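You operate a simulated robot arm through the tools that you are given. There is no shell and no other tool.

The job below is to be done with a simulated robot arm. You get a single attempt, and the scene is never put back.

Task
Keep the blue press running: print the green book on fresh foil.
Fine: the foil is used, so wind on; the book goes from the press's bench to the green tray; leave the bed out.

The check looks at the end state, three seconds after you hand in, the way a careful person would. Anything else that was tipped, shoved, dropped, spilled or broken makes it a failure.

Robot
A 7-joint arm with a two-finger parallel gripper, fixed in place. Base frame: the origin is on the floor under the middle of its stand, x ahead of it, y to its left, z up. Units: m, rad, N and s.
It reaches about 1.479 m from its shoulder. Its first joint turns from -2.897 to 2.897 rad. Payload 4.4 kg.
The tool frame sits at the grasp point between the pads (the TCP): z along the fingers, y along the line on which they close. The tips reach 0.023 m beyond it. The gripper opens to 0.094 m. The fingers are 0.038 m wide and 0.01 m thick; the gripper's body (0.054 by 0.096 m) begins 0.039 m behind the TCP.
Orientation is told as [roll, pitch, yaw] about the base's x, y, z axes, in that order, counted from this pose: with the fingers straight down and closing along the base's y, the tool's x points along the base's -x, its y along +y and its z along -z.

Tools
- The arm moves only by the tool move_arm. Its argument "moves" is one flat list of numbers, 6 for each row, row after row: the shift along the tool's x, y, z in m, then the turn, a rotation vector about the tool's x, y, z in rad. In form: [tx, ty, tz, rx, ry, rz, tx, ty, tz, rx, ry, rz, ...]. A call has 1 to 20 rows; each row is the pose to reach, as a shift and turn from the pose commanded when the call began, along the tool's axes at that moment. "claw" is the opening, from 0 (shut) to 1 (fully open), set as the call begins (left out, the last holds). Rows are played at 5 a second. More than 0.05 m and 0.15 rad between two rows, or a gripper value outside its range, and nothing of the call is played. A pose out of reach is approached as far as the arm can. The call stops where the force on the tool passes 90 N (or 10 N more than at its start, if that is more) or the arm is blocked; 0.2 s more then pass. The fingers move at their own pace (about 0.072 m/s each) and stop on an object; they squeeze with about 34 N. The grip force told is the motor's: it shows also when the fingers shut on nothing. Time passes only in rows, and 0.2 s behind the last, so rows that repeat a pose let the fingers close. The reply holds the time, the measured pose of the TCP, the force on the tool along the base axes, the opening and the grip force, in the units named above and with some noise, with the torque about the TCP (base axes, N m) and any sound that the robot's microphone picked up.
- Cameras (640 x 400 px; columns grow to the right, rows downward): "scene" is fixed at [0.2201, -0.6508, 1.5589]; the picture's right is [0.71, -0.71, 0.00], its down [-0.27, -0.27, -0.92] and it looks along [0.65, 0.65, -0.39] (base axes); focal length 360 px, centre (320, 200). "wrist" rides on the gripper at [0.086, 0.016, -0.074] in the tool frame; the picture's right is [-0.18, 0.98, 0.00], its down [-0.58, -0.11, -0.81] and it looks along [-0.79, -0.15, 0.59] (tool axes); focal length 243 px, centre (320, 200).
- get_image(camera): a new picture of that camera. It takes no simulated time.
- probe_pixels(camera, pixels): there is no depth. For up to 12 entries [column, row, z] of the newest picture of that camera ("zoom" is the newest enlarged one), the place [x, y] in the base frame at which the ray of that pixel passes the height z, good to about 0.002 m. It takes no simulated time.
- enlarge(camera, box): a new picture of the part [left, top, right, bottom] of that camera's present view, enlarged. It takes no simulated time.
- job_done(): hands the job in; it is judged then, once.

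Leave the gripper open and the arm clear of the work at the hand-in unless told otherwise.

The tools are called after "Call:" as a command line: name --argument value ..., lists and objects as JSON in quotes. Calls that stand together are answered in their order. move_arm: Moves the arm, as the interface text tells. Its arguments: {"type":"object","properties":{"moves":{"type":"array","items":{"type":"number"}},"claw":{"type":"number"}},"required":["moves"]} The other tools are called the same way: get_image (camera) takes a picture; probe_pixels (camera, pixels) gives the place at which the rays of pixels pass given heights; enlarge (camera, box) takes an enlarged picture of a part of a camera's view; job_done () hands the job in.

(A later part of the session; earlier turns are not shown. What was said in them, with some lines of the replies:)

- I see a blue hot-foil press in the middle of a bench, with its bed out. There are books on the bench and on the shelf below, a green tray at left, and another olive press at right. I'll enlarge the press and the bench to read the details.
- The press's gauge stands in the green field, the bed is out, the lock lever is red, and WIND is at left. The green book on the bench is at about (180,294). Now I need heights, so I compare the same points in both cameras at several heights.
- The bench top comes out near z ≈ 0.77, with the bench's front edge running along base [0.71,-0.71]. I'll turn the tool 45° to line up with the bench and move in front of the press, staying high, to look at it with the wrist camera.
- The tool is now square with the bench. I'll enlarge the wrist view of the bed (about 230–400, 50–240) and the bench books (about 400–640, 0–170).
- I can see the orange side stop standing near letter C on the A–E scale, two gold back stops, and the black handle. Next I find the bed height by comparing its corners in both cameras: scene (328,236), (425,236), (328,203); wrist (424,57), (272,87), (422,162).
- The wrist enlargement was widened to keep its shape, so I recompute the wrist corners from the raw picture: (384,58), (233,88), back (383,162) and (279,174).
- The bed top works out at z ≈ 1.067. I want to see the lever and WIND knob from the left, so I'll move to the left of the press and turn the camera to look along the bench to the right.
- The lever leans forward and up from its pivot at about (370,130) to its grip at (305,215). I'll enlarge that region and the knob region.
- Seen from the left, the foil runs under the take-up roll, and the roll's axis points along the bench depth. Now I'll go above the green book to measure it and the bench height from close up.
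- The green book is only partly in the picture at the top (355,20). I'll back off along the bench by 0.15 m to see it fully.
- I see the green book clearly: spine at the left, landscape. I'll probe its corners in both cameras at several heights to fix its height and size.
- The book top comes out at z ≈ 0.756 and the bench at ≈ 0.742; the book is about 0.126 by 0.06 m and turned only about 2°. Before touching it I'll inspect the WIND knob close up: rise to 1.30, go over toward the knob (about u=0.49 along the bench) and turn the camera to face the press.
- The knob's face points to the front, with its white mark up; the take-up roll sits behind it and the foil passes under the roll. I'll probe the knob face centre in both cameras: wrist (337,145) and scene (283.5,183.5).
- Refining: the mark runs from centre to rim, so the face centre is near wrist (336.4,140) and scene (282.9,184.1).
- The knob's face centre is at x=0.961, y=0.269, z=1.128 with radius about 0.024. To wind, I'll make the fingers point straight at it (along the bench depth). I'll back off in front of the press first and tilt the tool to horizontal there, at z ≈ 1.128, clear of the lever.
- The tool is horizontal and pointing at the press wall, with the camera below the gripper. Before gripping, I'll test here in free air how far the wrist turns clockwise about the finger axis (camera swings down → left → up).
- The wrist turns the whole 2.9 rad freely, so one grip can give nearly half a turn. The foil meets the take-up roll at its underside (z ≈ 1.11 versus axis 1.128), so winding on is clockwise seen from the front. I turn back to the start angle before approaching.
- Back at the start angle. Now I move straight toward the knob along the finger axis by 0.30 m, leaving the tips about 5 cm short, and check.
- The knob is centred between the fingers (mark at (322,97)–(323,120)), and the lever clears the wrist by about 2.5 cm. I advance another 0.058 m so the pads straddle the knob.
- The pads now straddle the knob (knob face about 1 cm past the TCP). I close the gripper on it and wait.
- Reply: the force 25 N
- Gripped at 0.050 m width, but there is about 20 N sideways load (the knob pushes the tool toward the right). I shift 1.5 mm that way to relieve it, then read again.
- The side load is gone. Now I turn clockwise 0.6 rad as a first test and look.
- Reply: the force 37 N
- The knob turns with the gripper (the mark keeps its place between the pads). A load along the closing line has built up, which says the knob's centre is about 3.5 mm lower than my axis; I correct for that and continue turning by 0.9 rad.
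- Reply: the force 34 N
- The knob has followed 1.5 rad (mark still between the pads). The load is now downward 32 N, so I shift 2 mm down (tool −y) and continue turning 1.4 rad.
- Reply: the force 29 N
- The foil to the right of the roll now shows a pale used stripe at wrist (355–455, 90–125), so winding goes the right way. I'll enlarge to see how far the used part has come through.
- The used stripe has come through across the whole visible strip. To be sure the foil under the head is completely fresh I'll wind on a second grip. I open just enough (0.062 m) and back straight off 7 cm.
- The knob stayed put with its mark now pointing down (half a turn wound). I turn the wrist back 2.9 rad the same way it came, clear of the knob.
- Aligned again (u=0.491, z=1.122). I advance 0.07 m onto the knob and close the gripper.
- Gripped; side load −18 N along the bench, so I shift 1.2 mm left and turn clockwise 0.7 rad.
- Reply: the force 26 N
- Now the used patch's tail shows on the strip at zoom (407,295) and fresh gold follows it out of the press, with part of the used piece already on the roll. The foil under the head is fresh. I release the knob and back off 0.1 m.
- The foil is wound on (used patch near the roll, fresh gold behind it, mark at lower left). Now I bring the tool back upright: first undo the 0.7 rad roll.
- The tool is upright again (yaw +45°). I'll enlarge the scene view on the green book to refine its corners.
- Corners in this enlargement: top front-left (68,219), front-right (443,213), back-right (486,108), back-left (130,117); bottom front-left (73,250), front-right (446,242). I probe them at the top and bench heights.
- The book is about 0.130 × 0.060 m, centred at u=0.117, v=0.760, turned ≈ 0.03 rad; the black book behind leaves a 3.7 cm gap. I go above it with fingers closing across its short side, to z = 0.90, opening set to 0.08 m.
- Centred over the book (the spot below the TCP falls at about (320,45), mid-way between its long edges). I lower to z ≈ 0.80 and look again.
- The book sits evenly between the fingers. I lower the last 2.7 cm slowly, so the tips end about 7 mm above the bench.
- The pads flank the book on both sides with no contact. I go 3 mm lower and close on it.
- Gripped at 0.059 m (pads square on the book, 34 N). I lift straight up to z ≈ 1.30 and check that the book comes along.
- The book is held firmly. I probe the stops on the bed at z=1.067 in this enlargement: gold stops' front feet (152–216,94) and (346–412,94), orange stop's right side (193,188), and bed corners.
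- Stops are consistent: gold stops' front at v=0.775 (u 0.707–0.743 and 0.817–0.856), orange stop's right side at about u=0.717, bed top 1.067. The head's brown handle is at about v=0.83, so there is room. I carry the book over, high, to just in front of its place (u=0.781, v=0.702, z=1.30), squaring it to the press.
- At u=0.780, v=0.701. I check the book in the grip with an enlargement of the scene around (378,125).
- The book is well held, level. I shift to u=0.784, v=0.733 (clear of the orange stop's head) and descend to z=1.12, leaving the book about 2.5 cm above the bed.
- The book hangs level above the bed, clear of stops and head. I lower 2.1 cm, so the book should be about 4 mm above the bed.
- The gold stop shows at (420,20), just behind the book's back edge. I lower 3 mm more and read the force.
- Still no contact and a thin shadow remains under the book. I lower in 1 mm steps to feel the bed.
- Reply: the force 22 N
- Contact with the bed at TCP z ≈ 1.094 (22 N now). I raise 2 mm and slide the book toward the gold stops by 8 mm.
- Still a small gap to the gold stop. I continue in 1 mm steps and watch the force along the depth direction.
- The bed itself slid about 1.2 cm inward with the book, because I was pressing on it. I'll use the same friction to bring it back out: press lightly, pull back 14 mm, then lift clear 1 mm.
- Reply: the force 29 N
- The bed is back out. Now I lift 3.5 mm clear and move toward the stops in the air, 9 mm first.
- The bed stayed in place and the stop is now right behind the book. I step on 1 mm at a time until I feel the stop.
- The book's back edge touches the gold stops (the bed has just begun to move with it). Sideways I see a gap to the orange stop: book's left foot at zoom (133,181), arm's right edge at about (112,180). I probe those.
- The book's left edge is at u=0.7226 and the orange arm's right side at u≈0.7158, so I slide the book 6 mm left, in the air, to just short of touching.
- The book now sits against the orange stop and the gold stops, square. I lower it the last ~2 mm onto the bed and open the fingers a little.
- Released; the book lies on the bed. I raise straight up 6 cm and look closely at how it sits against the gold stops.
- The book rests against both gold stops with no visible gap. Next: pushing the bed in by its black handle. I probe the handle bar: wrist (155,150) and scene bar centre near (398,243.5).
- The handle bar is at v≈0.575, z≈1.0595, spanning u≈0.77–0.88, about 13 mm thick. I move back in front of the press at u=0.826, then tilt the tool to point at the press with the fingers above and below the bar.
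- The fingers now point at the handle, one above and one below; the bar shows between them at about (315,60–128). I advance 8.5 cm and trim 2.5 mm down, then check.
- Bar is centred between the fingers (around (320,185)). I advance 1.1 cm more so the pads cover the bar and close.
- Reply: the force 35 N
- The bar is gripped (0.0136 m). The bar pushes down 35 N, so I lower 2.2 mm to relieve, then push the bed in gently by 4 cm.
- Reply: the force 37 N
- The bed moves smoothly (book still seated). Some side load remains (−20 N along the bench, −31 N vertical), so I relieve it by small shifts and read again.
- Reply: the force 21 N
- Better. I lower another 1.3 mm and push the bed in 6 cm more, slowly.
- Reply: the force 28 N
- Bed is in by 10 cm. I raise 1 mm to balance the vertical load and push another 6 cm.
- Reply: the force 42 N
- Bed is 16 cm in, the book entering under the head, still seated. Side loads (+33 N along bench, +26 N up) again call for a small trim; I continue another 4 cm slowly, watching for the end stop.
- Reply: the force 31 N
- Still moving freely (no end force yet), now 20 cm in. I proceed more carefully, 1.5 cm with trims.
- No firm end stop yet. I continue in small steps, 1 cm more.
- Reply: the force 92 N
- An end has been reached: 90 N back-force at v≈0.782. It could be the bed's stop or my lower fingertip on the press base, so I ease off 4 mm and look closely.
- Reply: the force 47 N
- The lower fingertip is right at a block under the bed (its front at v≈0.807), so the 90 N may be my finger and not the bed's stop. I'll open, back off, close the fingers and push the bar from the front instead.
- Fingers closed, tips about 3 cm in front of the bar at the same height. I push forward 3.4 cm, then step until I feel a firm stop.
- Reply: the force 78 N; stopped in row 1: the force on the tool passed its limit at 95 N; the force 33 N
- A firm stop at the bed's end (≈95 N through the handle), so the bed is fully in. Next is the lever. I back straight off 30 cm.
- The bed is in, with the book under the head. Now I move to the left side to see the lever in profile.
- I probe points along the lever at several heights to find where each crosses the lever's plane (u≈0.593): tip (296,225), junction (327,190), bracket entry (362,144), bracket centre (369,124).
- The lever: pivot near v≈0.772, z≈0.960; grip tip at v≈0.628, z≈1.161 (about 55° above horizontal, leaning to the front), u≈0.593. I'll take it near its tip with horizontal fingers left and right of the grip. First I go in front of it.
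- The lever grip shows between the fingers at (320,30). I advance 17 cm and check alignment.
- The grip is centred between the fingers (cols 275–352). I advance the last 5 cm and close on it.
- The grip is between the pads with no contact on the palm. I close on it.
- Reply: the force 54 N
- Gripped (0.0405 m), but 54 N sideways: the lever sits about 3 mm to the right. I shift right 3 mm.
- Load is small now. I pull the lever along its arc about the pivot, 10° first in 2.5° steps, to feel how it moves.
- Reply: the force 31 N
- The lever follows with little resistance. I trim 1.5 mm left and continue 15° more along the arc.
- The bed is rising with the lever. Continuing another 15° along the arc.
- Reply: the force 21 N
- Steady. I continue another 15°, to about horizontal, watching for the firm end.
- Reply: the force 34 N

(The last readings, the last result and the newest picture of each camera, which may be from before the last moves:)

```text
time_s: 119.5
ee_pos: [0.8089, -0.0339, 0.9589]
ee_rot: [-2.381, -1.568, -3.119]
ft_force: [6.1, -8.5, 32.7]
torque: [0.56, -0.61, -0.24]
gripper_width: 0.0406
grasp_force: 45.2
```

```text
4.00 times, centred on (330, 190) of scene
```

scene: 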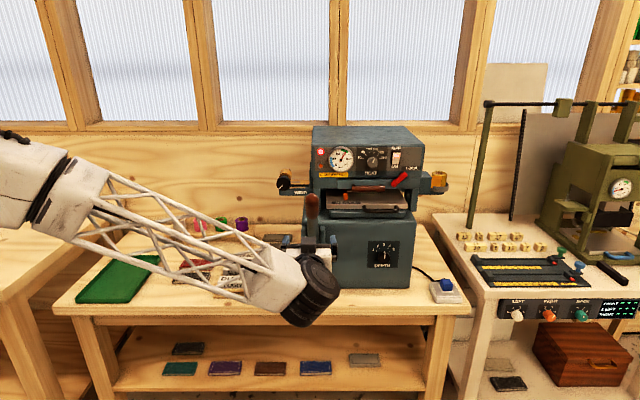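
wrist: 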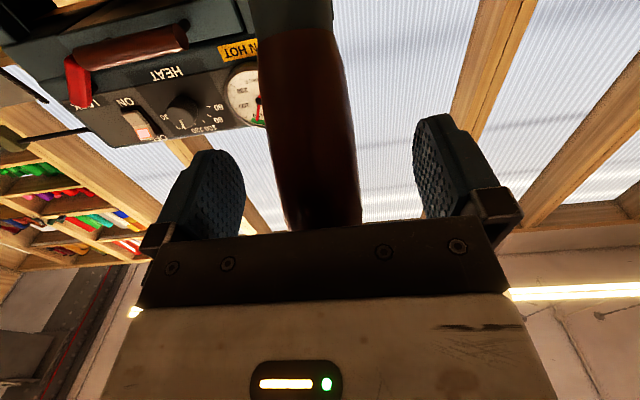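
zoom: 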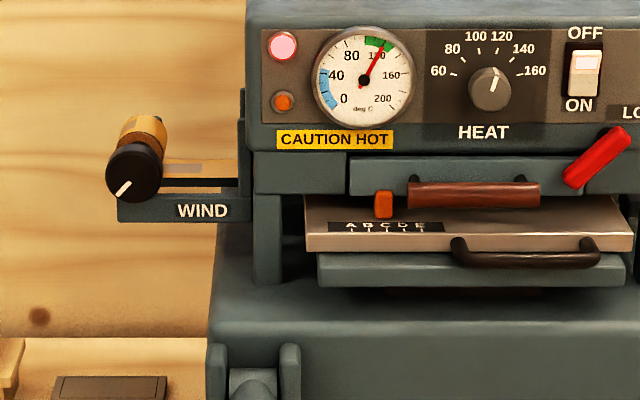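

Resistance is rising (33 N): the book is meeting the type. I press on in small steps.

Call:
move_arm --moves '[0.005, 0, 0.0001, 0, 0, 0, 0.0098, 0, 0.0004, 0, 0, 0]'

Call:
enlarge --camera "scene" --box '[250, 140, 410, 240]'

```text
time_s: 120.1
ee_pos: [0.8082, -0.0336, 0.9461]
ee_rot: [1.536, -1.57, -0.753]
ft_force: [7.0, -12.4, 31.9]
torque: [0.61, -0.39, -0.38]
gripper_width: 0.0407
grasp_force: 44.9
```

```text
4.00 times, centred on (330, 190) of scene
```

zoom: 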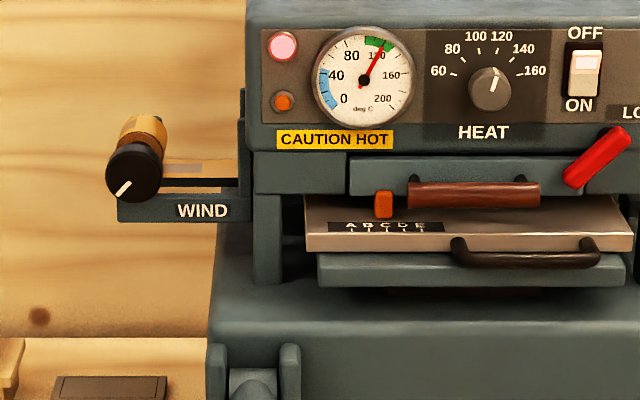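

The lever still moves with about 32 N. I continue in small steps to find its end.

Call:
move_arm --moves '[0.0049, 0, 0.0004, 0, 0, 0, 0.0098, 0, 0.0009, 0, 0, 0]'

Call:
move_arm --moves '[0.0048, 0, 0.0006, 0, 0, 0, 0.0096, 0, 0.0012, 0, 0, 0]'

Call:
enlarge --camera "scene" --box '[250, 140, 410, 240]'

```text
time_s: 120.7
ee_pos: [0.807, -0.0324, 0.9347]
ee_rot: [0.711, -1.567, 0.077]
ft_force: [0.5, -0.9, 0.1]
torque: [0.01, 0.03, 0.0]
gripper_width: 0.0
grasp_force: 42.5
```

```text
time_s: 121.3
ee_pos: [0.809, -0.0316, 0.9263]
ee_rot: [0.201, -1.571, 0.585]
ft_force: [-0.3, 0.4, 0.3]
torque: [-0.02, -0.02, 0.02]
gripper_width: 0.0
grasp_force: 42.1
```

```text
4.00 times, centred on (330, 190) of scene
```

zoom: 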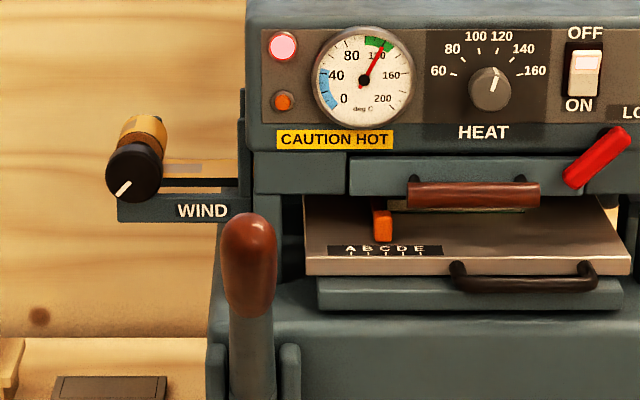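

The lever slipped out of the pads near its end and sprang back up by itself; the bed went down again. I retreat from the lever 12 cm and look at the press before doing anything else.

Call:
move_arm --moves '[0, 0, -0.03, 0, 0, 0, 0, 0, -0.06, 0, 0, 0, 0, 0, -0.09, 0, 0, 0, 0, 0, -0.12, 0, 0, 0]'

Call:
enlarge --camera "scene" --box '[330, 170, 426, 230]'

Call:
enlarge --camera "scene" --box '[290, 165, 450, 265]'

```text
time_s: 122.3
ee_pos: [0.7246, -0.1166, 0.9269]
ee_rot: [1.191, -1.572, -0.406]
ft_force: [0.5, 0.4, -0.4]
torque: [0.03, -0.02, 0.02]
gripper_width: 0.0
grasp_force: 42.7
```

```text
6.67 times, centred on (378, 200) of scene
```

zoom: 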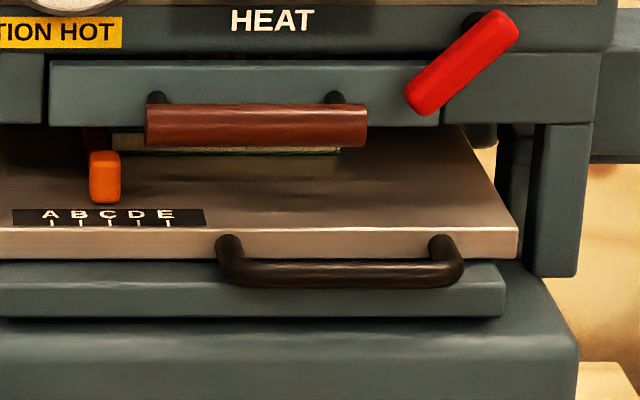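

```text
4.00 times, centred on (370, 215) of scene
```

zoom: 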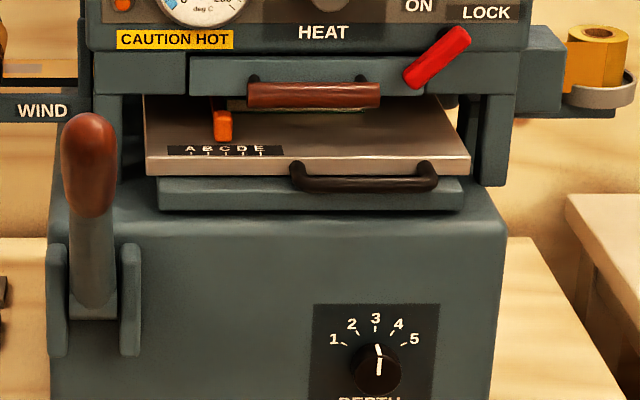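

Everything is in place and the lever is up. I'll pull the bed out to inspect the book. First I roll the wrist so the fingers lie above/below the handle bar.

Call:
move_arm --claw 0.5 --moves '[0, 0, 0, 0, 0, 0.1309, 0, 0, 0, 0, 0, 0.2618, 0, 0, 0, 0, 0, 0.3927, 0, 0, 0, 0, 0, 0.5236, 0, 0, 0, 0, 0, 0.6545, 0, 0, 0, 0, 0, 0.7854, 0, 0, 0, 0, 0, 0.9163, 0, 0, 0, 0, 0, 1.0472, 0, 0, 0, 0, 0, 1.1781, 0, 0, 0, 0, 0, 1.309, 0, 0, 0, 0, 0, 1.4399, 0, 0, 0, 0, 0, 1.5708]'

Call:
move_arm --moves '[-0.033, 0.0186, 0.0, 0, 0, 0, -0.066, 0.0371, 0.0, 0, 0, 0, -0.099, 0.0557, 0.01, 0, 0, 0, -0.132, 0.0743, 0.04, 0, 0, 0, -0.165, 0.0929, 0.07, 0, 0, 0, -0.198, 0.1114, 0.1, 0, 0, 0, -0.231, 0.13, 0.13, 0, 0, 0, -0.231, 0.13, 0.17, 0, 0, 0, -0.231, 0.13, 0.21, 0, 0, 0, -0.231, 0.13, 0.25, 0, 0, 0, -0.231, 0.13, 0.28, 0, 0, 0]'

Call:
get_image --camera "wrist"

Call:
enlarge --camera "scene" --box '[310, 170, 454, 260]'

```text
time_s: 124.9
ee_pos: [0.7245, -0.1159, 0.9263]
ee_rot: [1.57, 0.003, -0.788]
ft_force: [-1.1, 0.6, -0.6]
torque: [-0.02, -0.03, 0.01]
gripper_width: 0.0471
grasp_force: 0.1
```

```text
time_s: 127.3
ee_pos: [1.0866, -0.082, 1.0576]
ee_rot: [1.57, 0.0, -0.788]
ft_force: [0.0, -0.7, -0.1]
torque: [-0.01, 0.01, -0.01]
gripper_width: 0.0471
grasp_force: 0.0
```

```text
taken
```

wrist: 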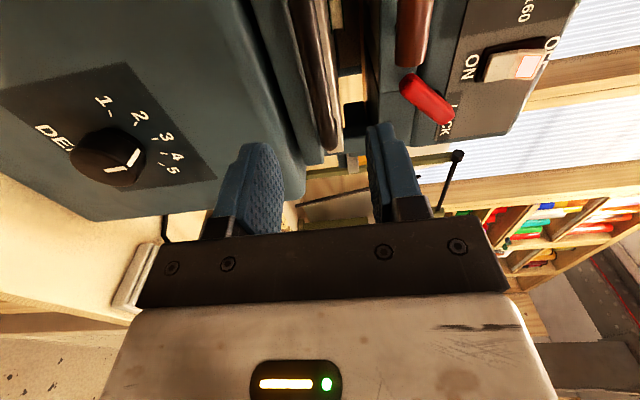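

```text
4.44 times, centred on (382, 215) of scene
```

zoom: 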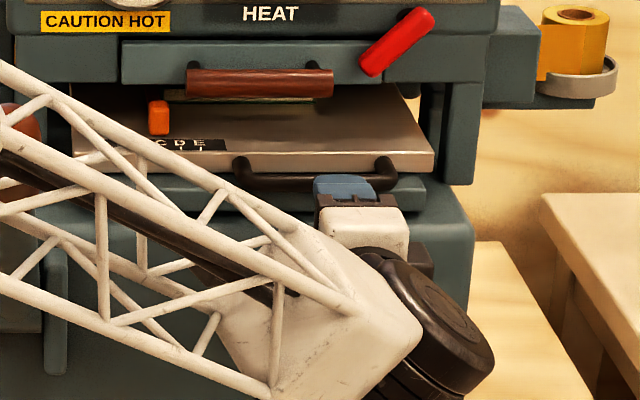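

Aligned: bar between the fingers at (322,150). I advance 6.5 cm (tips stay short of the block) and close on the bar.

Call:
move_arm --moves '[0, 0, 0.025, 0, 0, 0, 0, 0, 0.05, 0, 0, 0, 0, 0, 0.065, 0, 0, 0]'

Call:
move_arm --claw 0 --moves '[0, 0, 0, 0, 0, 0, 0, 0, 0, 0, 0, 0, 0, 0, 0, 0, 0, 0]'

```text
time_s: 128.1
ee_pos: [1.132, -0.0369, 1.0568]
ee_rot: [1.569, 0.0, -0.787]
ft_force: [0.4, 0.3, 0.3]
torque: [0.0, -0.01, 0.01]
gripper_width: 0.047
grasp_force: 0.1
```

```text
time_s: 128.9
ee_pos: [1.1312, -0.0359, 1.0562]
ee_rot: [1.57, 0.002, -0.788]
ft_force: [1.1, 0.1, -6.3]
torque: [-0.21, -0.02, -0.04]
gripper_width: 0.0137
grasp_force: 45.3
```

Gripped the bar. I pull the bed out gently, 11 cm first.

Call:
move_arm --moves '[0, 0, -0.002, 0, 0, 0, 0, 0, -0.006, 0, 0, 0, 0, 0, -0.012, 0, 0, 0, 0, 0, -0.02, 0, 0, 0, 0, 0, -0.028, 0, 0, 0, 0, 0, -0.036, 0, 0, 0, 0, 0, -0.044, 0, 0, 0, 0, 0, -0.052, 0, 0, 0, 0, 0, -0.06, 0, 0, 0, 0, 0, -0.068, 0, 0, 0, 0, 0, -0.076, 0, 0, 0, 0, 0, -0.084, 0, 0, 0, 0, 0, -0.092, 0, 0, 0, 0, 0, -0.1, 0, 0, 0, 0, 0, -0.107, 0, 0, 0, 0, 0, -0.11, 0, 0, 0]'

Call:
enlarge --camera "scene" --box '[310, 170, 454, 260]'

```text
time_s: 132.3
ee_pos: [1.0541, -0.1135, 1.0553]
ee_rot: [1.57, 0.001, -0.788]
ft_force: [-8.9, 11.4, -17.1]
torque: [-0.37, 0.09, -0.49]
gripper_width: 0.0137
grasp_force: 45.0
```

```text
4.44 times, centred on (382, 215) of scene
```

zoom: 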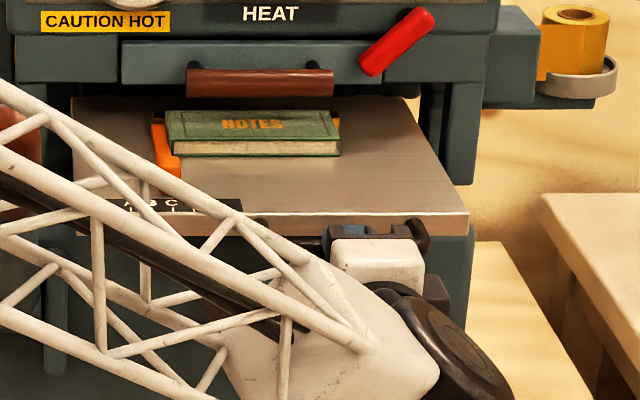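

The book now carries the gold title "NOTES". I enlarge to check the print's quality.

Call:
enlarge --camera "scene" --box '[342, 190, 390, 210]'

```text
13.33 times, centred on (366, 200) of scene
```

zoom: 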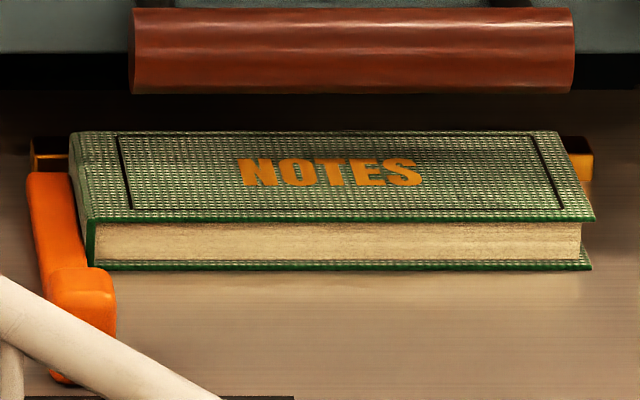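

The title is crisp and centred. I pull the bed the rest of the way out, slowly.

Call:
move_arm --moves '[0.0008, -0.0008, -0.002, 0, 0, 0, 0.0008, -0.0008, -0.006, 0, 0, 0, 0.0008, -0.0008, -0.012, 0, 0, 0, 0.0008, -0.0008, -0.02, 0, 0, 0, 0.0008, -0.0008, -0.028, 0, 0, 0, 0.0008, -0.0008, -0.036, 0, 0, 0, 0.0008, -0.0008, -0.044, 0, 0, 0, 0.0008, -0.0008, -0.052, 0, 0, 0, 0.0008, -0.0008, -0.06, 0, 0, 0, 0.0008, -0.0008, -0.068, 0, 0, 0, 0.0008, -0.0008, -0.076, 0, 0, 0, 0.0008, -0.0008, -0.083, 0, 0, 0, 0.0008, -0.0008, -0.089, 0, 0, 0, 0.0008, -0.0008, -0.095, 0, 0, 0, 0.0008, -0.0008, -0.1, 0, 0, 0, 0.0008, -0.0008, -0.104, 0, 0, 0, 0.0008, -0.0008, -0.106, 0, 0, 0]'

Call:
enlarge --camera "scene" --box '[310, 180, 454, 270]'

```text
time_s: 135.9
ee_pos: [0.9783, -0.1888, 1.0563]
ee_rot: [1.571, 0.0, -0.788]
ft_force: [27.2, -23.4, -0.3]
torque: [-0.07, -0.08, -0.76]
gripper_width: 0.0135
grasp_force: 44.8
```

```text
4.44 times, centred on (382, 225) of scene
```

zoom: 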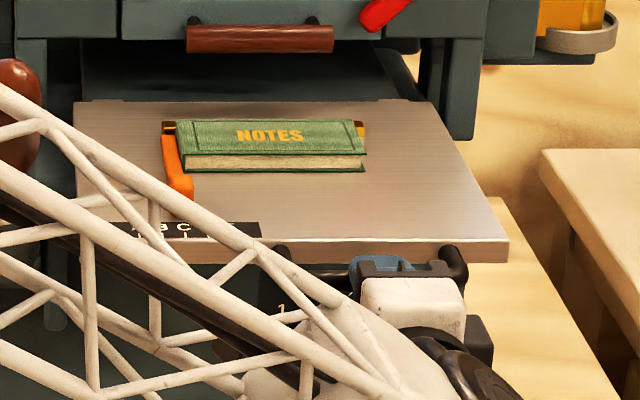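

Nearly out. I trim sideways and pull on in 1 mm steps to feel the outer stop.

Call:
move_arm --moves '[-0.0015, 0, -0.001, 0, 0, 0, -0.0015, 0, -0.002, 0, 0, 0, -0.0015, 0, -0.003, 0, 0, 0]'

Call:
move_arm --moves '[0, 0, -0.001, 0, 0, 0, 0, 0, -0.002, 0, 0, 0, 0, 0, -0.003, 0, 0, 0]'

```text
time_s: 136.7
ee_pos: [0.9771, -0.1907, 1.0566]
ee_rot: [1.571, 0.001, -0.784]
ft_force: [-7.3, 10.6, 6.8]
torque: [0.05, -0.15, -0.07]
gripper_width: 0.0134
grasp_force: 44.8
```

```text
time_s: 137.5
ee_pos: [0.9755, -0.1926, 1.0567]
ee_rot: [1.57, 0.001, -0.785]
ft_force: [11.4, 33.9, 9.9]
torque: [0.57, 0.29, 0.68]
gripper_width: 0.0139
grasp_force: 44.9
```

32 N back-force: the bed is at its outer stop. I release the handle and back off 8 cm.

Call:
move_arm --claw 0.45 --moves '[0, 0, 0.001, 0, 0, 0, 0, 0, 0.001, 0, 0, 0, 0, 0, -0.02, 0, 0, 0, 0, 0, -0.05, 0, 0, 0, 0, 0, -0.08, 0, 0, 0]'

Call:
enlarge --camera "scene" --box '[310, 180, 454, 270]'

```text
time_s: 138.7
ee_pos: [0.9187, -0.2495, 1.0565]
ee_rot: [1.568, 0.0, -0.788]
ft_force: [0.3, -0.3, -0.3]
torque: [0.01, 0.0, 0.03]
gripper_width: 0.0423
grasp_force: 0.0
```

```text
4.44 times, centred on (382, 225) of scene
```

zoom: 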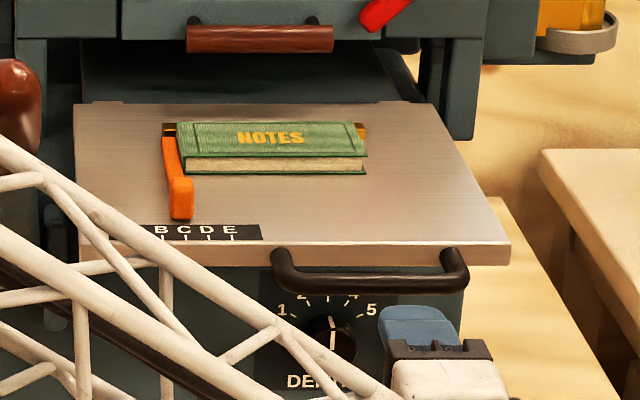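

The bed is out with the book still in place. I raise and turn the tool upright in front of the press, opening to 0.081 m.

Call:
move_arm --claw 0.86 --moves '[0.0039, 0.012, 0, 0.1309, 0, 0, 0.0078, 0.024, 0, 0.2618, 0, 0, 0.0118, 0.036, 0, 0.3927, 0, 0, 0.0157, 0.048, 0, 0.5236, 0, 0, 0.0196, 0.06, 0, 0.6545, 0, 0, 0.0235, 0.072, 0, 0.7854, 0, 0, 0.0274, 0.084, 0, 0.9163, 0, 0, 0.0313, 0.096, 0, 1.0472, 0, 0, 0.0353, 0.108, 0, 1.1781, 0, 0, 0.0392, 0.12, 0, 1.309, 0, 0, 0.0431, 0.132, 0, 1.4399, 0, 0, 0.047, 0.1435, 0, 1.5708, 0, 0]'

Call:
enlarge --camera "scene" --box '[330, 190, 426, 250]'

```text
time_s: 141.3
ee_pos: [0.8852, -0.2169, 1.2004]
ee_rot: [-0.003, -0.001, -0.787]
ft_force: [0.3, 0.6, 0.3]
torque: [0.0, 0.0, 0.0]
gripper_width: 0.0809
grasp_force: 0.0
```

```text
6.67 times, centred on (378, 220) of scene
```

zoom: 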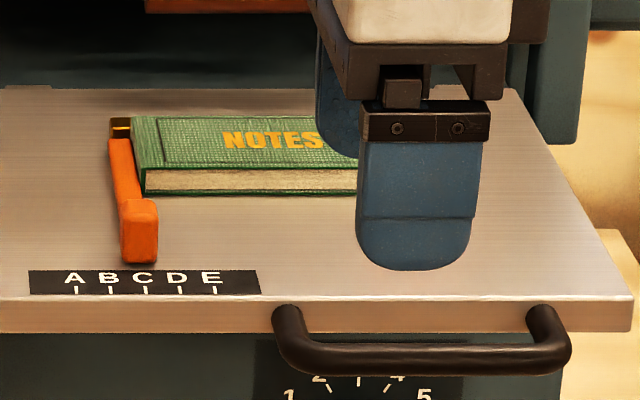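

I probe the book's corners on the bed: top front-left (147,170), top back-left (132,117), bottom front-left (145,195).

Call:
probe_pixels --camera "zoom" --pixels '[[147, 170, 1.081], [132, 117, 1.081], [145, 195, 1.067]]'

```text
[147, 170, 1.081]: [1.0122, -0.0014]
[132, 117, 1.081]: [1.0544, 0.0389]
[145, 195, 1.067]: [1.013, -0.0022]
```

Book centre at v≈0.744. I move over it (7 rows, z=1.20).

Call:
move_arm --moves '[0, 0.04, 0, 0, 0, 0, 0, 0.08, 0, 0, 0, 0, 0, 0.12, 0, 0, 0, 0, 0, 0.16, 0, 0, 0, 0, 0, 0.2, 0, 0, 0, 0, 0, 0.24, 0, 0, 0, 0, 0, 0.2715, 0, 0, 0, 0]'

Call:
get_image --camera "wrist"

Call:
enlarge --camera "scene" --box '[300, 130, 460, 250]'

```text
time_s: 142.9
ee_pos: [1.0793, -0.0257, 1.1997]
ee_rot: [0.002, 0.0, -0.787]
ft_force: [-0.2, 0.0, 0.7]
torque: [-0.01, 0.01, 0.0]
gripper_width: 0.0811
grasp_force: 0.0
```

```text
taken
```

wrist: 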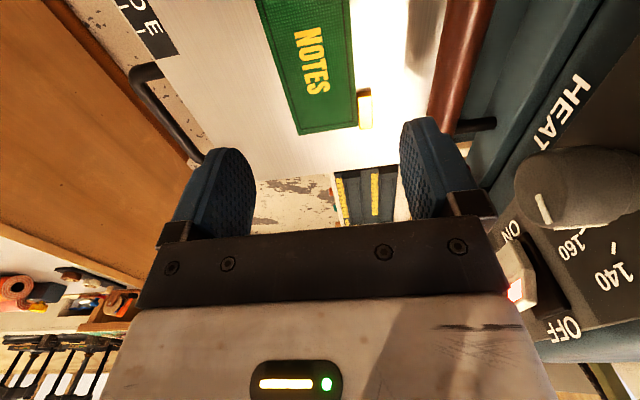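

```text
3.33 times, centred on (380, 190) of scene
```

zoom: 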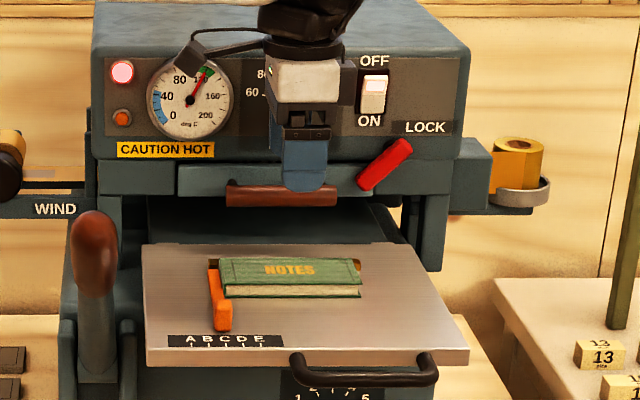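

Over the book with good clearance to the head. I descend 8 cm, then look.

Call:
move_arm --moves '[0, 0, 0.03, 0, 0, 0, 0, 0, 0.06, 0, 0, 0, 0, 0, 0.08, 0, 0, 0]'

Call:
get_image --camera "wrist"

Call:
enlarge --camera "scene" --box '[330, 180, 426, 240]'

```text
time_s: 143.7
ee_pos: [1.0789, -0.0248, 1.1204]
ee_rot: [0.0, 0.001, -0.787]
ft_force: [0.1, 0.2, 0.3]
torque: [-0.03, 0.0, -0.01]
gripper_width: 0.0807
grasp_force: 0.1
```

```text
taken
```

wrist: 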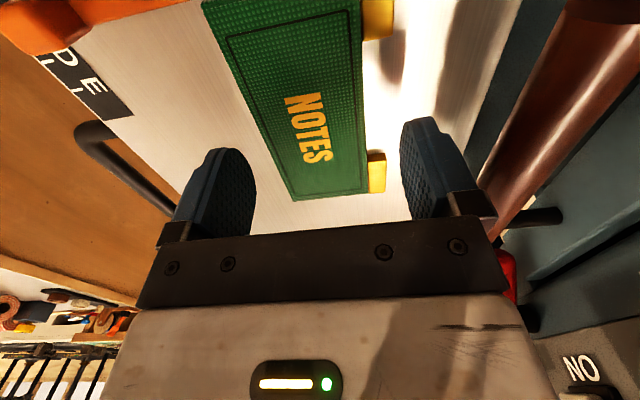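

```text
6.67 times, centred on (378, 210) of scene
```

zoom: 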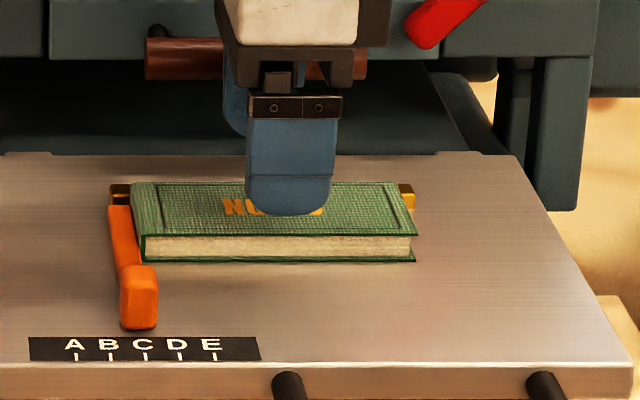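

Centred; the rear finger is between the two gold stops. I lower the last 2.5 cm and close on the book.

Call:
move_arm --moves '[0, 0, 0.01, 0, 0, 0, 0, 0, 0.02, 0, 0, 0, 0, 0, 0.0248, 0, 0, 0]'

Call:
move_arm --claw 0 --moves '[0, 0, 0, 0, 0, 0, 0, 0, 0, 0, 0, 0, 0, 0, 0, 0, 0, 0, 0, 0, 0, 0, 0, 0]'

Call:
enlarge --camera "scene" --box '[330, 180, 426, 240]'

```text
time_s: 144.5
ee_pos: [1.0776, -0.0249, 1.0945]
ee_rot: [-0.002, 0.0, -0.787]
ft_force: [0.5, -0.4, -0.3]
torque: [-0.02, -0.01, 0.0]
gripper_width: 0.0806
grasp_force: 0.0
```

```text
time_s: 145.5
ee_pos: [1.0771, -0.0248, 1.0943]
ee_rot: [0.001, 0.0, -0.787]
ft_force: [0.4, -0.1, -0.7]
torque: [0.02, -0.01, 0.03]
gripper_width: 0.059
grasp_force: 34.1
```

```text
6.67 times, centred on (378, 210) of scene
```

zoom: 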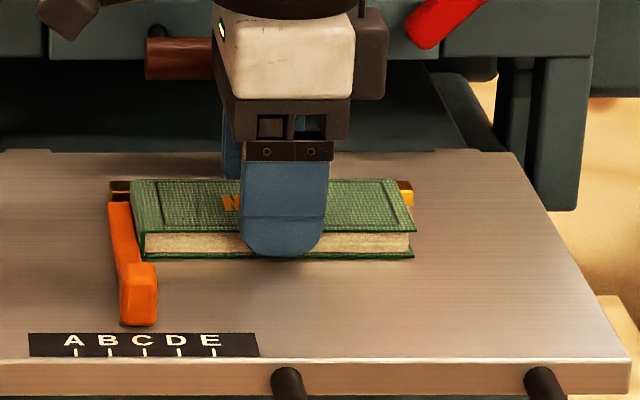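

Gripped at 0.059 m. I lift straight up 20 cm, slowly at first.

Call:
move_arm --moves '[0, 0, -0.01, 0, 0, 0, 0, 0, -0.025, 0, 0, 0, 0, 0, -0.05, 0, 0, 0, 0, 0, -0.085, 0, 0, 0, 0, 0, -0.125, 0, 0, 0, 0, 0, -0.165, 0, 0, 0, 0, 0, -0.205, 0, 0, 0]'

Call:
get_image --camera "scene"

Call:
enlarge --camera "scene" --box '[60, 240, 188, 320]'

Call:
enlarge --camera "scene" --box '[310, 180, 454, 270]'

```text
time_s: 147.1
ee_pos: [1.0773, -0.0249, 1.2988]
ee_rot: [-0.001, 0.003, -0.787]
ft_force: [-0.2, -0.5, -0.7]
torque: [-0.01, 0.06, 0.02]
gripper_width: 0.0595
grasp_force: 33.3
```

```text
taken
```

scene: 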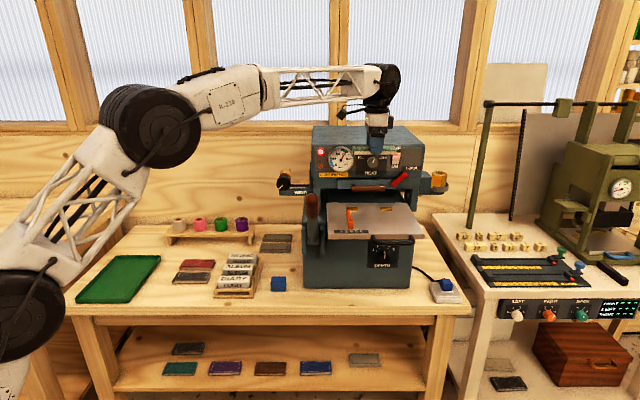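

```text
5.00 times, centred on (124, 280) of scene
```

zoom: 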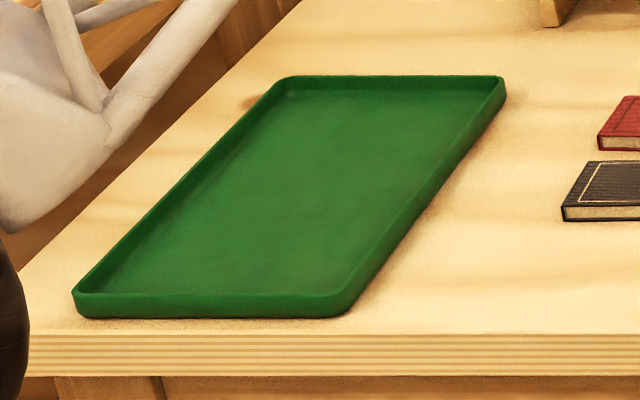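

```text
4.44 times, centred on (382, 225) of scene
```

zoom: 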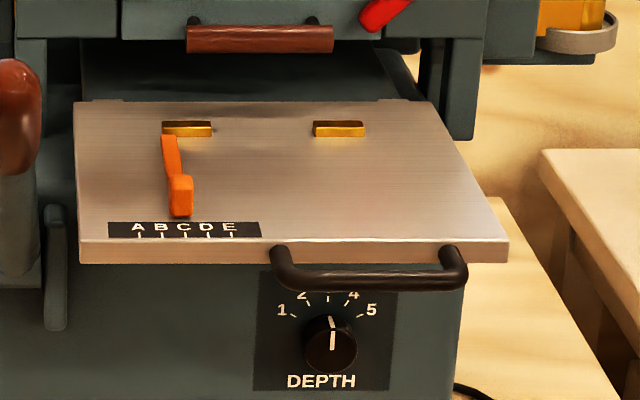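

Bed is clear and out. Now the tray: rim corners in the tray enlargement were (75,292), (340,296), (503,78), (283,78). I re-take that enlargement and probe them at rim height.

Call:
enlarge --camera "scene" --box '[60, 240, 188, 320]'

Call:
probe_pixels --camera "zoom" --pixels '[[75, 292, 0.762], [340, 297, 0.762], [503, 78, 0.762], [283, 78, 0.762], [75, 315, 0.742], [340, 317, 0.742], [505, 98, 0.742], [300, 190, 0.748]]'

```text
5.00 times, centred on (124, 280) of scene
```

zoom: 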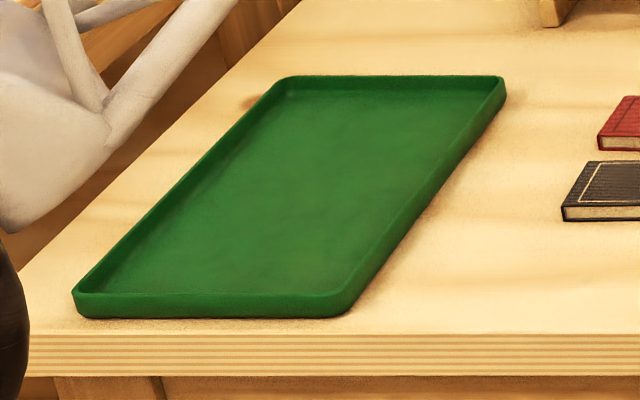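

```text
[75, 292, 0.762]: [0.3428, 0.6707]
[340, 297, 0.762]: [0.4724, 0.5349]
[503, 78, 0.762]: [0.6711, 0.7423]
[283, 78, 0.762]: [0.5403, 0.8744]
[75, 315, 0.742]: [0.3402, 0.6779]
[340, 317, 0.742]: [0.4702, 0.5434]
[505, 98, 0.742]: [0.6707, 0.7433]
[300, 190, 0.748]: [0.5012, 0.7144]
```

The tray spans u −0.234…−0.046, v 0.714…1.000. I carry the book, high (z≈1.30), over to the tray's middle (u=−0.14, v=0.84), first straight left past the press, then slightly back.

Call:
move_arm --moves '[0.046, 0, 0, 0, 0, 0, 0.092, 0, 0, 0, 0, 0, 0.138, 0, 0, 0, 0, 0, 0.184, 0, 0, 0, 0, 0, 0.23, 0, 0, 0, 0, 0, 0.276, 0, 0, 0, 0, 0, 0.322, 0, 0, 0, 0, 0, 0.368, 0, 0, 0, 0, 0, 0.414, 0.008, 0, 0, 0, 0, 0.46, 0.016, 0, 0, 0, 0, 0.506, 0.024, 0, 0, 0, 0, 0.552, 0.032, 0, 0, 0, 0, 0.598, 0.04, 0, 0, 0, 0, 0.644, 0.048, 0, 0, 0, 0, 0.69, 0.056, 0, 0, 0, 0, 0.736, 0.064, 0, 0, 0, 0, 0.782, 0.072, 0, 0, 0, 0, 0.828, 0.08, 0, 0, 0, 0, 0.874, 0.088, 0, 0, 0, 0, 0.92, 0.096, 0, 0, 0, 0]'

Call:
get_image --camera "scene"

Call:
get_image --camera "wrist"

```text
time_s: 151.3
ee_pos: [0.4951, 0.6932, 1.3018]
ee_rot: [0.002, 0.0, -0.786]
ft_force: [-0.9, 0.3, -1.1]
torque: [-0.03, -0.02, 0.0]
gripper_width: 0.059
grasp_force: 33.6
```

```text
taken
```

scene: 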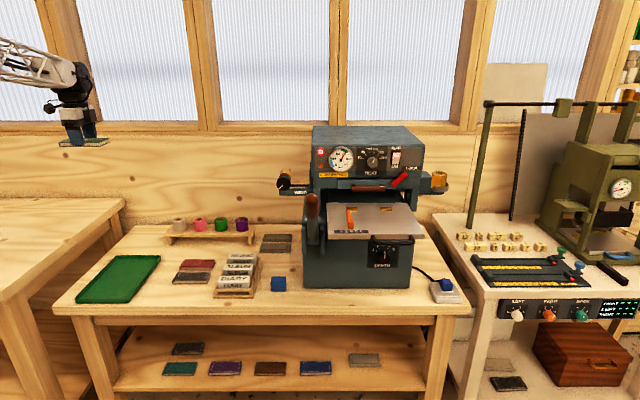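

```text
taken
```

wrist: 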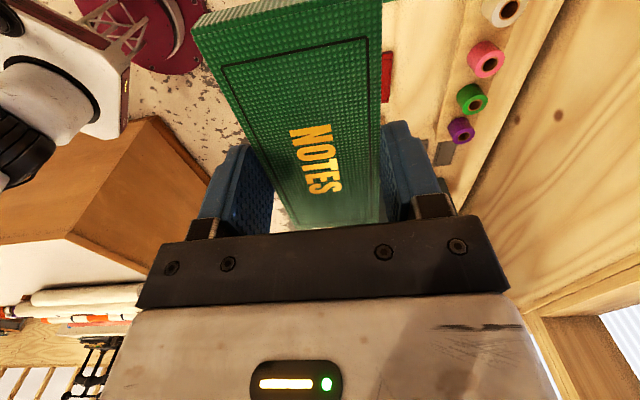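

The book with its gold title hangs above the tray. I descend 45 cm in steps to z≈0.85.

Call:
move_arm --moves '[0, 0, 0.041, 0, 0, 0, 0, 0, 0.082, 0, 0, 0, 0, 0, 0.123, 0, 0, 0, 0, 0, 0.164, 0, 0, 0, 0, 0, 0.205, 0, 0, 0, 0, 0, 0.246, 0, 0, 0, 0, 0, 0.287, 0, 0, 0, 0, 0, 0.328, 0, 0, 0, 0, 0, 0.369, 0, 0, 0, 0, 0, 0.41, 0, 0, 0, 0, 0, 0.45, 0, 0, 0]'

Call:
get_image --camera "scene"

Call:
enlarge --camera "scene" --box '[60, 200, 220, 320]'

```text
time_s: 153.7
ee_pos: [0.4949, 0.6943, 0.8505]
ee_rot: [0.003, 0.001, -0.786]
ft_force: [1.0, 0.6, -0.7]
torque: [-0.03, 0.02, 0.0]
gripper_width: 0.0593
grasp_force: 34.1
```

```text
taken
```

scene: 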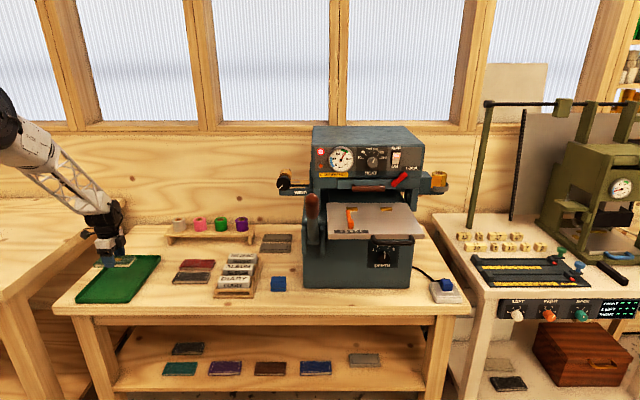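

```text
3.33 times, centred on (140, 260) of scene
```

zoom: 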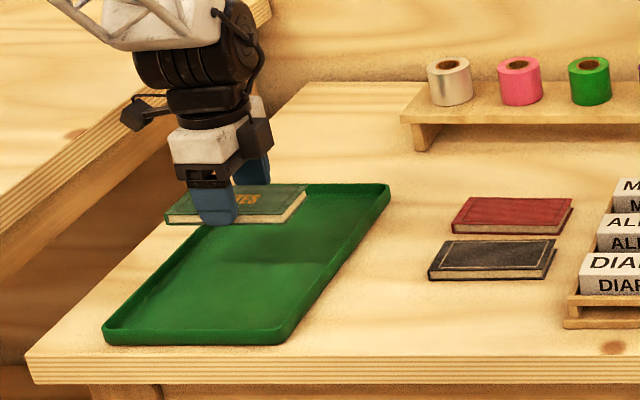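

The book is over the tray (its shadow falls inside). I lower another 6.8 cm, then feel for the tray floor in small steps.

Call:
move_arm --moves '[0, 0, 0.03, 0, 0, 0, 0, 0, 0.055, 0, 0, 0, 0, 0, 0.068, 0, 0, 0]'

Call:
move_arm --moves '[0, 0, 0.0015, 0, 0, 0, 0, 0, 0.003, 0, 0, 0]'

Call:
enlarge --camera "scene" --box '[60, 240, 188, 320]'

```text
time_s: 154.5
ee_pos: [0.4963, 0.6924, 0.7829]
ee_rot: [-0.001, 0.0, -0.788]
ft_force: [-0.7, -1.1, -0.8]
torque: [-0.02, 0.0, -0.02]
gripper_width: 0.0591
grasp_force: 34.0
```

```text
time_s: 155.1
ee_pos: [0.4958, 0.6937, 0.7797]
ee_rot: [0.0, 0.0, -0.788]
ft_force: [1.3, 0.1, -1.1]
torque: [-0.04, -0.03, 0.01]
gripper_width: 0.059
grasp_force: 33.6
```

```text
5.00 times, centred on (124, 280) of scene
```

zoom: 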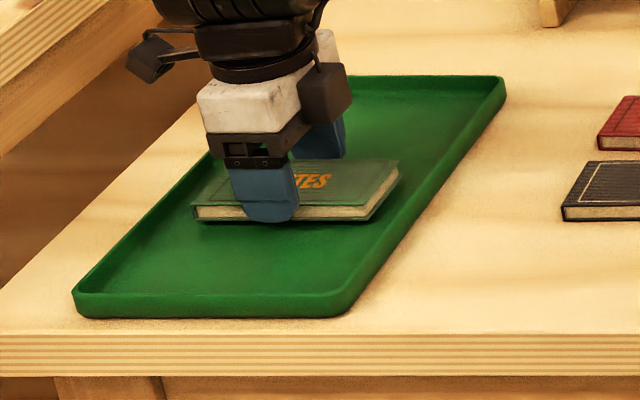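

Inside the tray with room on both sides. I lower further in small steps until contact.

Call:
move_arm --moves '[0, 0, 0.0015, 0, 0, 0, 0, 0, 0.003, 0, 0, 0]'

Call:
move_arm --moves '[0, 0, 0.001, 0, 0, 0, 0, 0, 0.002, 0, 0, 0]'

Call:
move_arm --moves '[0, 0, 0.001, 0, 0, 0, 0, 0, 0.001, 0, 0, 0]'

```text
time_s: 155.7
ee_pos: [0.4958, 0.6935, 0.7761]
ee_rot: [0.0, 0.0, -0.787]
ft_force: [0.7, -0.1, -2.0]
torque: [-0.01, 0.03, 0.01]
gripper_width: 0.0591
grasp_force: 34.1
```

```text
time_s: 156.3
ee_pos: [0.4945, 0.6941, 0.7746]
ee_rot: [0.002, 0.0, -0.788]
ft_force: [-0.2, 0.1, -0.4]
torque: [-0.03, 0.01, -0.01]
gripper_width: 0.0591
grasp_force: 33.8
```

```text
time_s: 156.9
ee_pos: [0.4959, 0.6939, 0.7738]
ee_rot: [-0.001, 0.0, -0.785]
ft_force: [-0.5, -1.2, 5.0]
torque: [0.0, 0.01, -0.03]
gripper_width: 0.0592
grasp_force: 33.8
```

Contact felt (5 N): the book rests on the tray floor. I open the fingers.

Call:
move_arm --claw 0.86 --moves '[0, 0, 0, 0, 0, 0, 0, 0, 0, 0, 0, 0, 0, 0, 0, 0, 0, 0]'

Call:
move_arm --moves '[0, 0, -0.015, 0, 0, 0, 0, 0, -0.05, 0, 0, 0, 0, 0, -0.095, 0, 0, 0, 0, 0, -0.14, 0, 0, 0, 0, 0, -0.185, 0, 0, 0, 0, 0, -0.23, 0, 0, 0, 0, 0, -0.275, 0, 0, 0, 0, 0, -0.32, 0, 0, 0, 0, 0, -0.365, 0, 0, 0, 0, 0, -0.41, 0, 0, 0, 0, 0, -0.455, 0, 0, 0, 0, 0, -0.5, 0, 0, 0]'

Call:
get_image --camera "scene"

Call:
enlarge --camera "scene" --box '[60, 230, 220, 330]'

Call:
enlarge --camera "scene" --box '[270, 120, 470, 245]'

```text
time_s: 157.7
ee_pos: [0.4949, 0.6939, 0.7737]
ee_rot: [-0.001, 0.0, -0.787]
ft_force: [-0.2, -0.1, -0.3]
torque: [0.02, -0.03, -0.03]
gripper_width: 0.081
grasp_force: 0.1
```

```text
time_s: 160.3
ee_pos: [0.4959, 0.6949, 1.2697]
ee_rot: [-0.004, 0.0, -0.788]
ft_force: [0.1, 0.7, 0.1]
torque: [0.0, 0.02, -0.04]
gripper_width: 0.0809
grasp_force: 0.1
```

```text
taken
```

scene: 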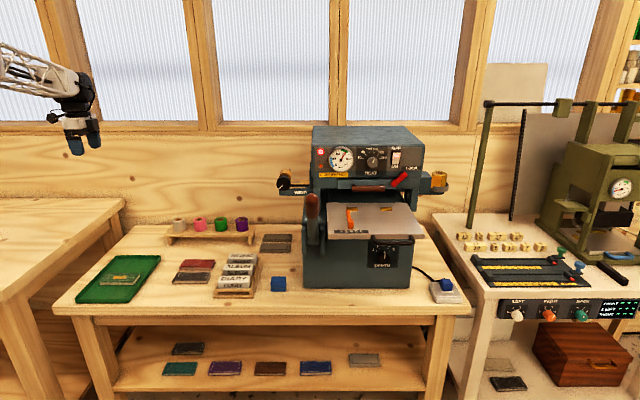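

```text
4.00 times, centred on (140, 280) of scene
```

zoom: 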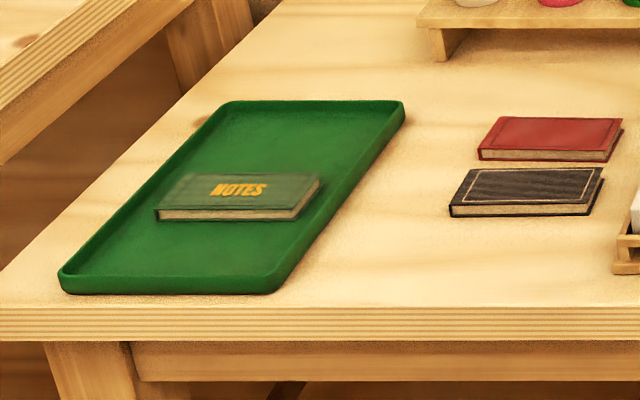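

```text
3.20 times, centred on (370, 182) of scene
```

zoom: 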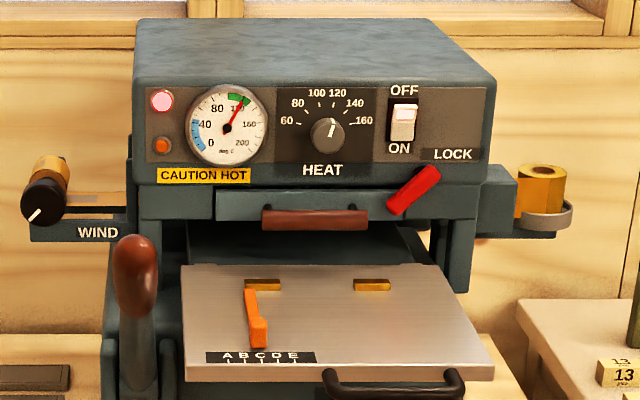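

The book lies flat in the green tray with "NOTES" in gold, the lever is up, and the settings are unchanged. I check the bed's position against the start (front edge was at row 228 in this same crop) and open the gripper fully.

Call:
enlarge --camera "scene" --box '[320, 195, 432, 265]'

Call:
move_arm --claw 1 --moves '[0, 0, -0.02, 0, 0, 0, 0, 0, -0.04, 0, 0, 0, 0, 0, -0.04, 0, 0, 0]'

```text
5.71 times, centred on (376, 230) of scene
```

zoom: 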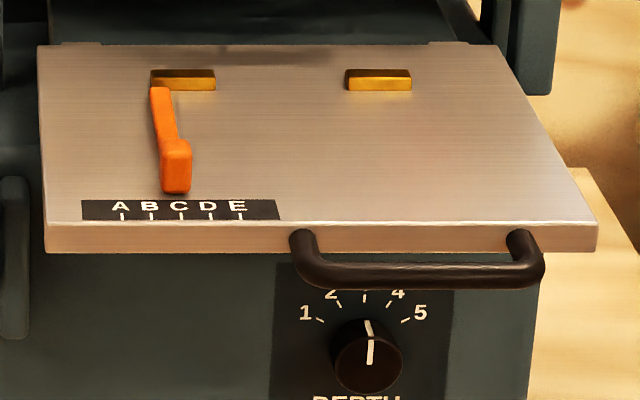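

```text
time_s: 161.1
ee_pos: [0.4961, 0.6925, 1.3124]
ee_rot: [-0.002, 0.001, -0.787]
ft_force: [-0.4, 0.2, 0.7]
torque: [0.02, 0.02, 0.0]
gripper_width: 0.0939
grasp_force: 0.1
```

The bed is out to within about 3 mm of its outer stop, with the orange stop still at the same letter. The WIND roll shows the used patch wound past. The book lies in the tray, the lever is up, the gripper is open and the arm is clear, so I hand the job in.

Call:
job_done

```text
The job is handed in.
```

I printed the green book on fresh foil and laid it flat in the green tray, with "NOTES" in gold on its cover. The job is handed in, but I haven't seen a verdict.

- **Foil:** I turned WIND clockwise a bit over half a turn, until the used patch had come out and fresh foil followed it from the press.
- **Print:** The title looks crisp and centred in the pictures. The lever slipped out of the gripper near the end of its stroke and sprang back up by itself. I pressed only once, and pulled the bed out to check the book before going on.
- **Bed:** It is out. It moved back in about 3 mm from its outer stop when I gripped the book to lift it, and I left it there.
- **Rest of the scene:** The heat, depth and lock settings and the orange stop look unchanged. I saw nothing tipped or knocked over. The gripper is open and the arm is parked above the tray.
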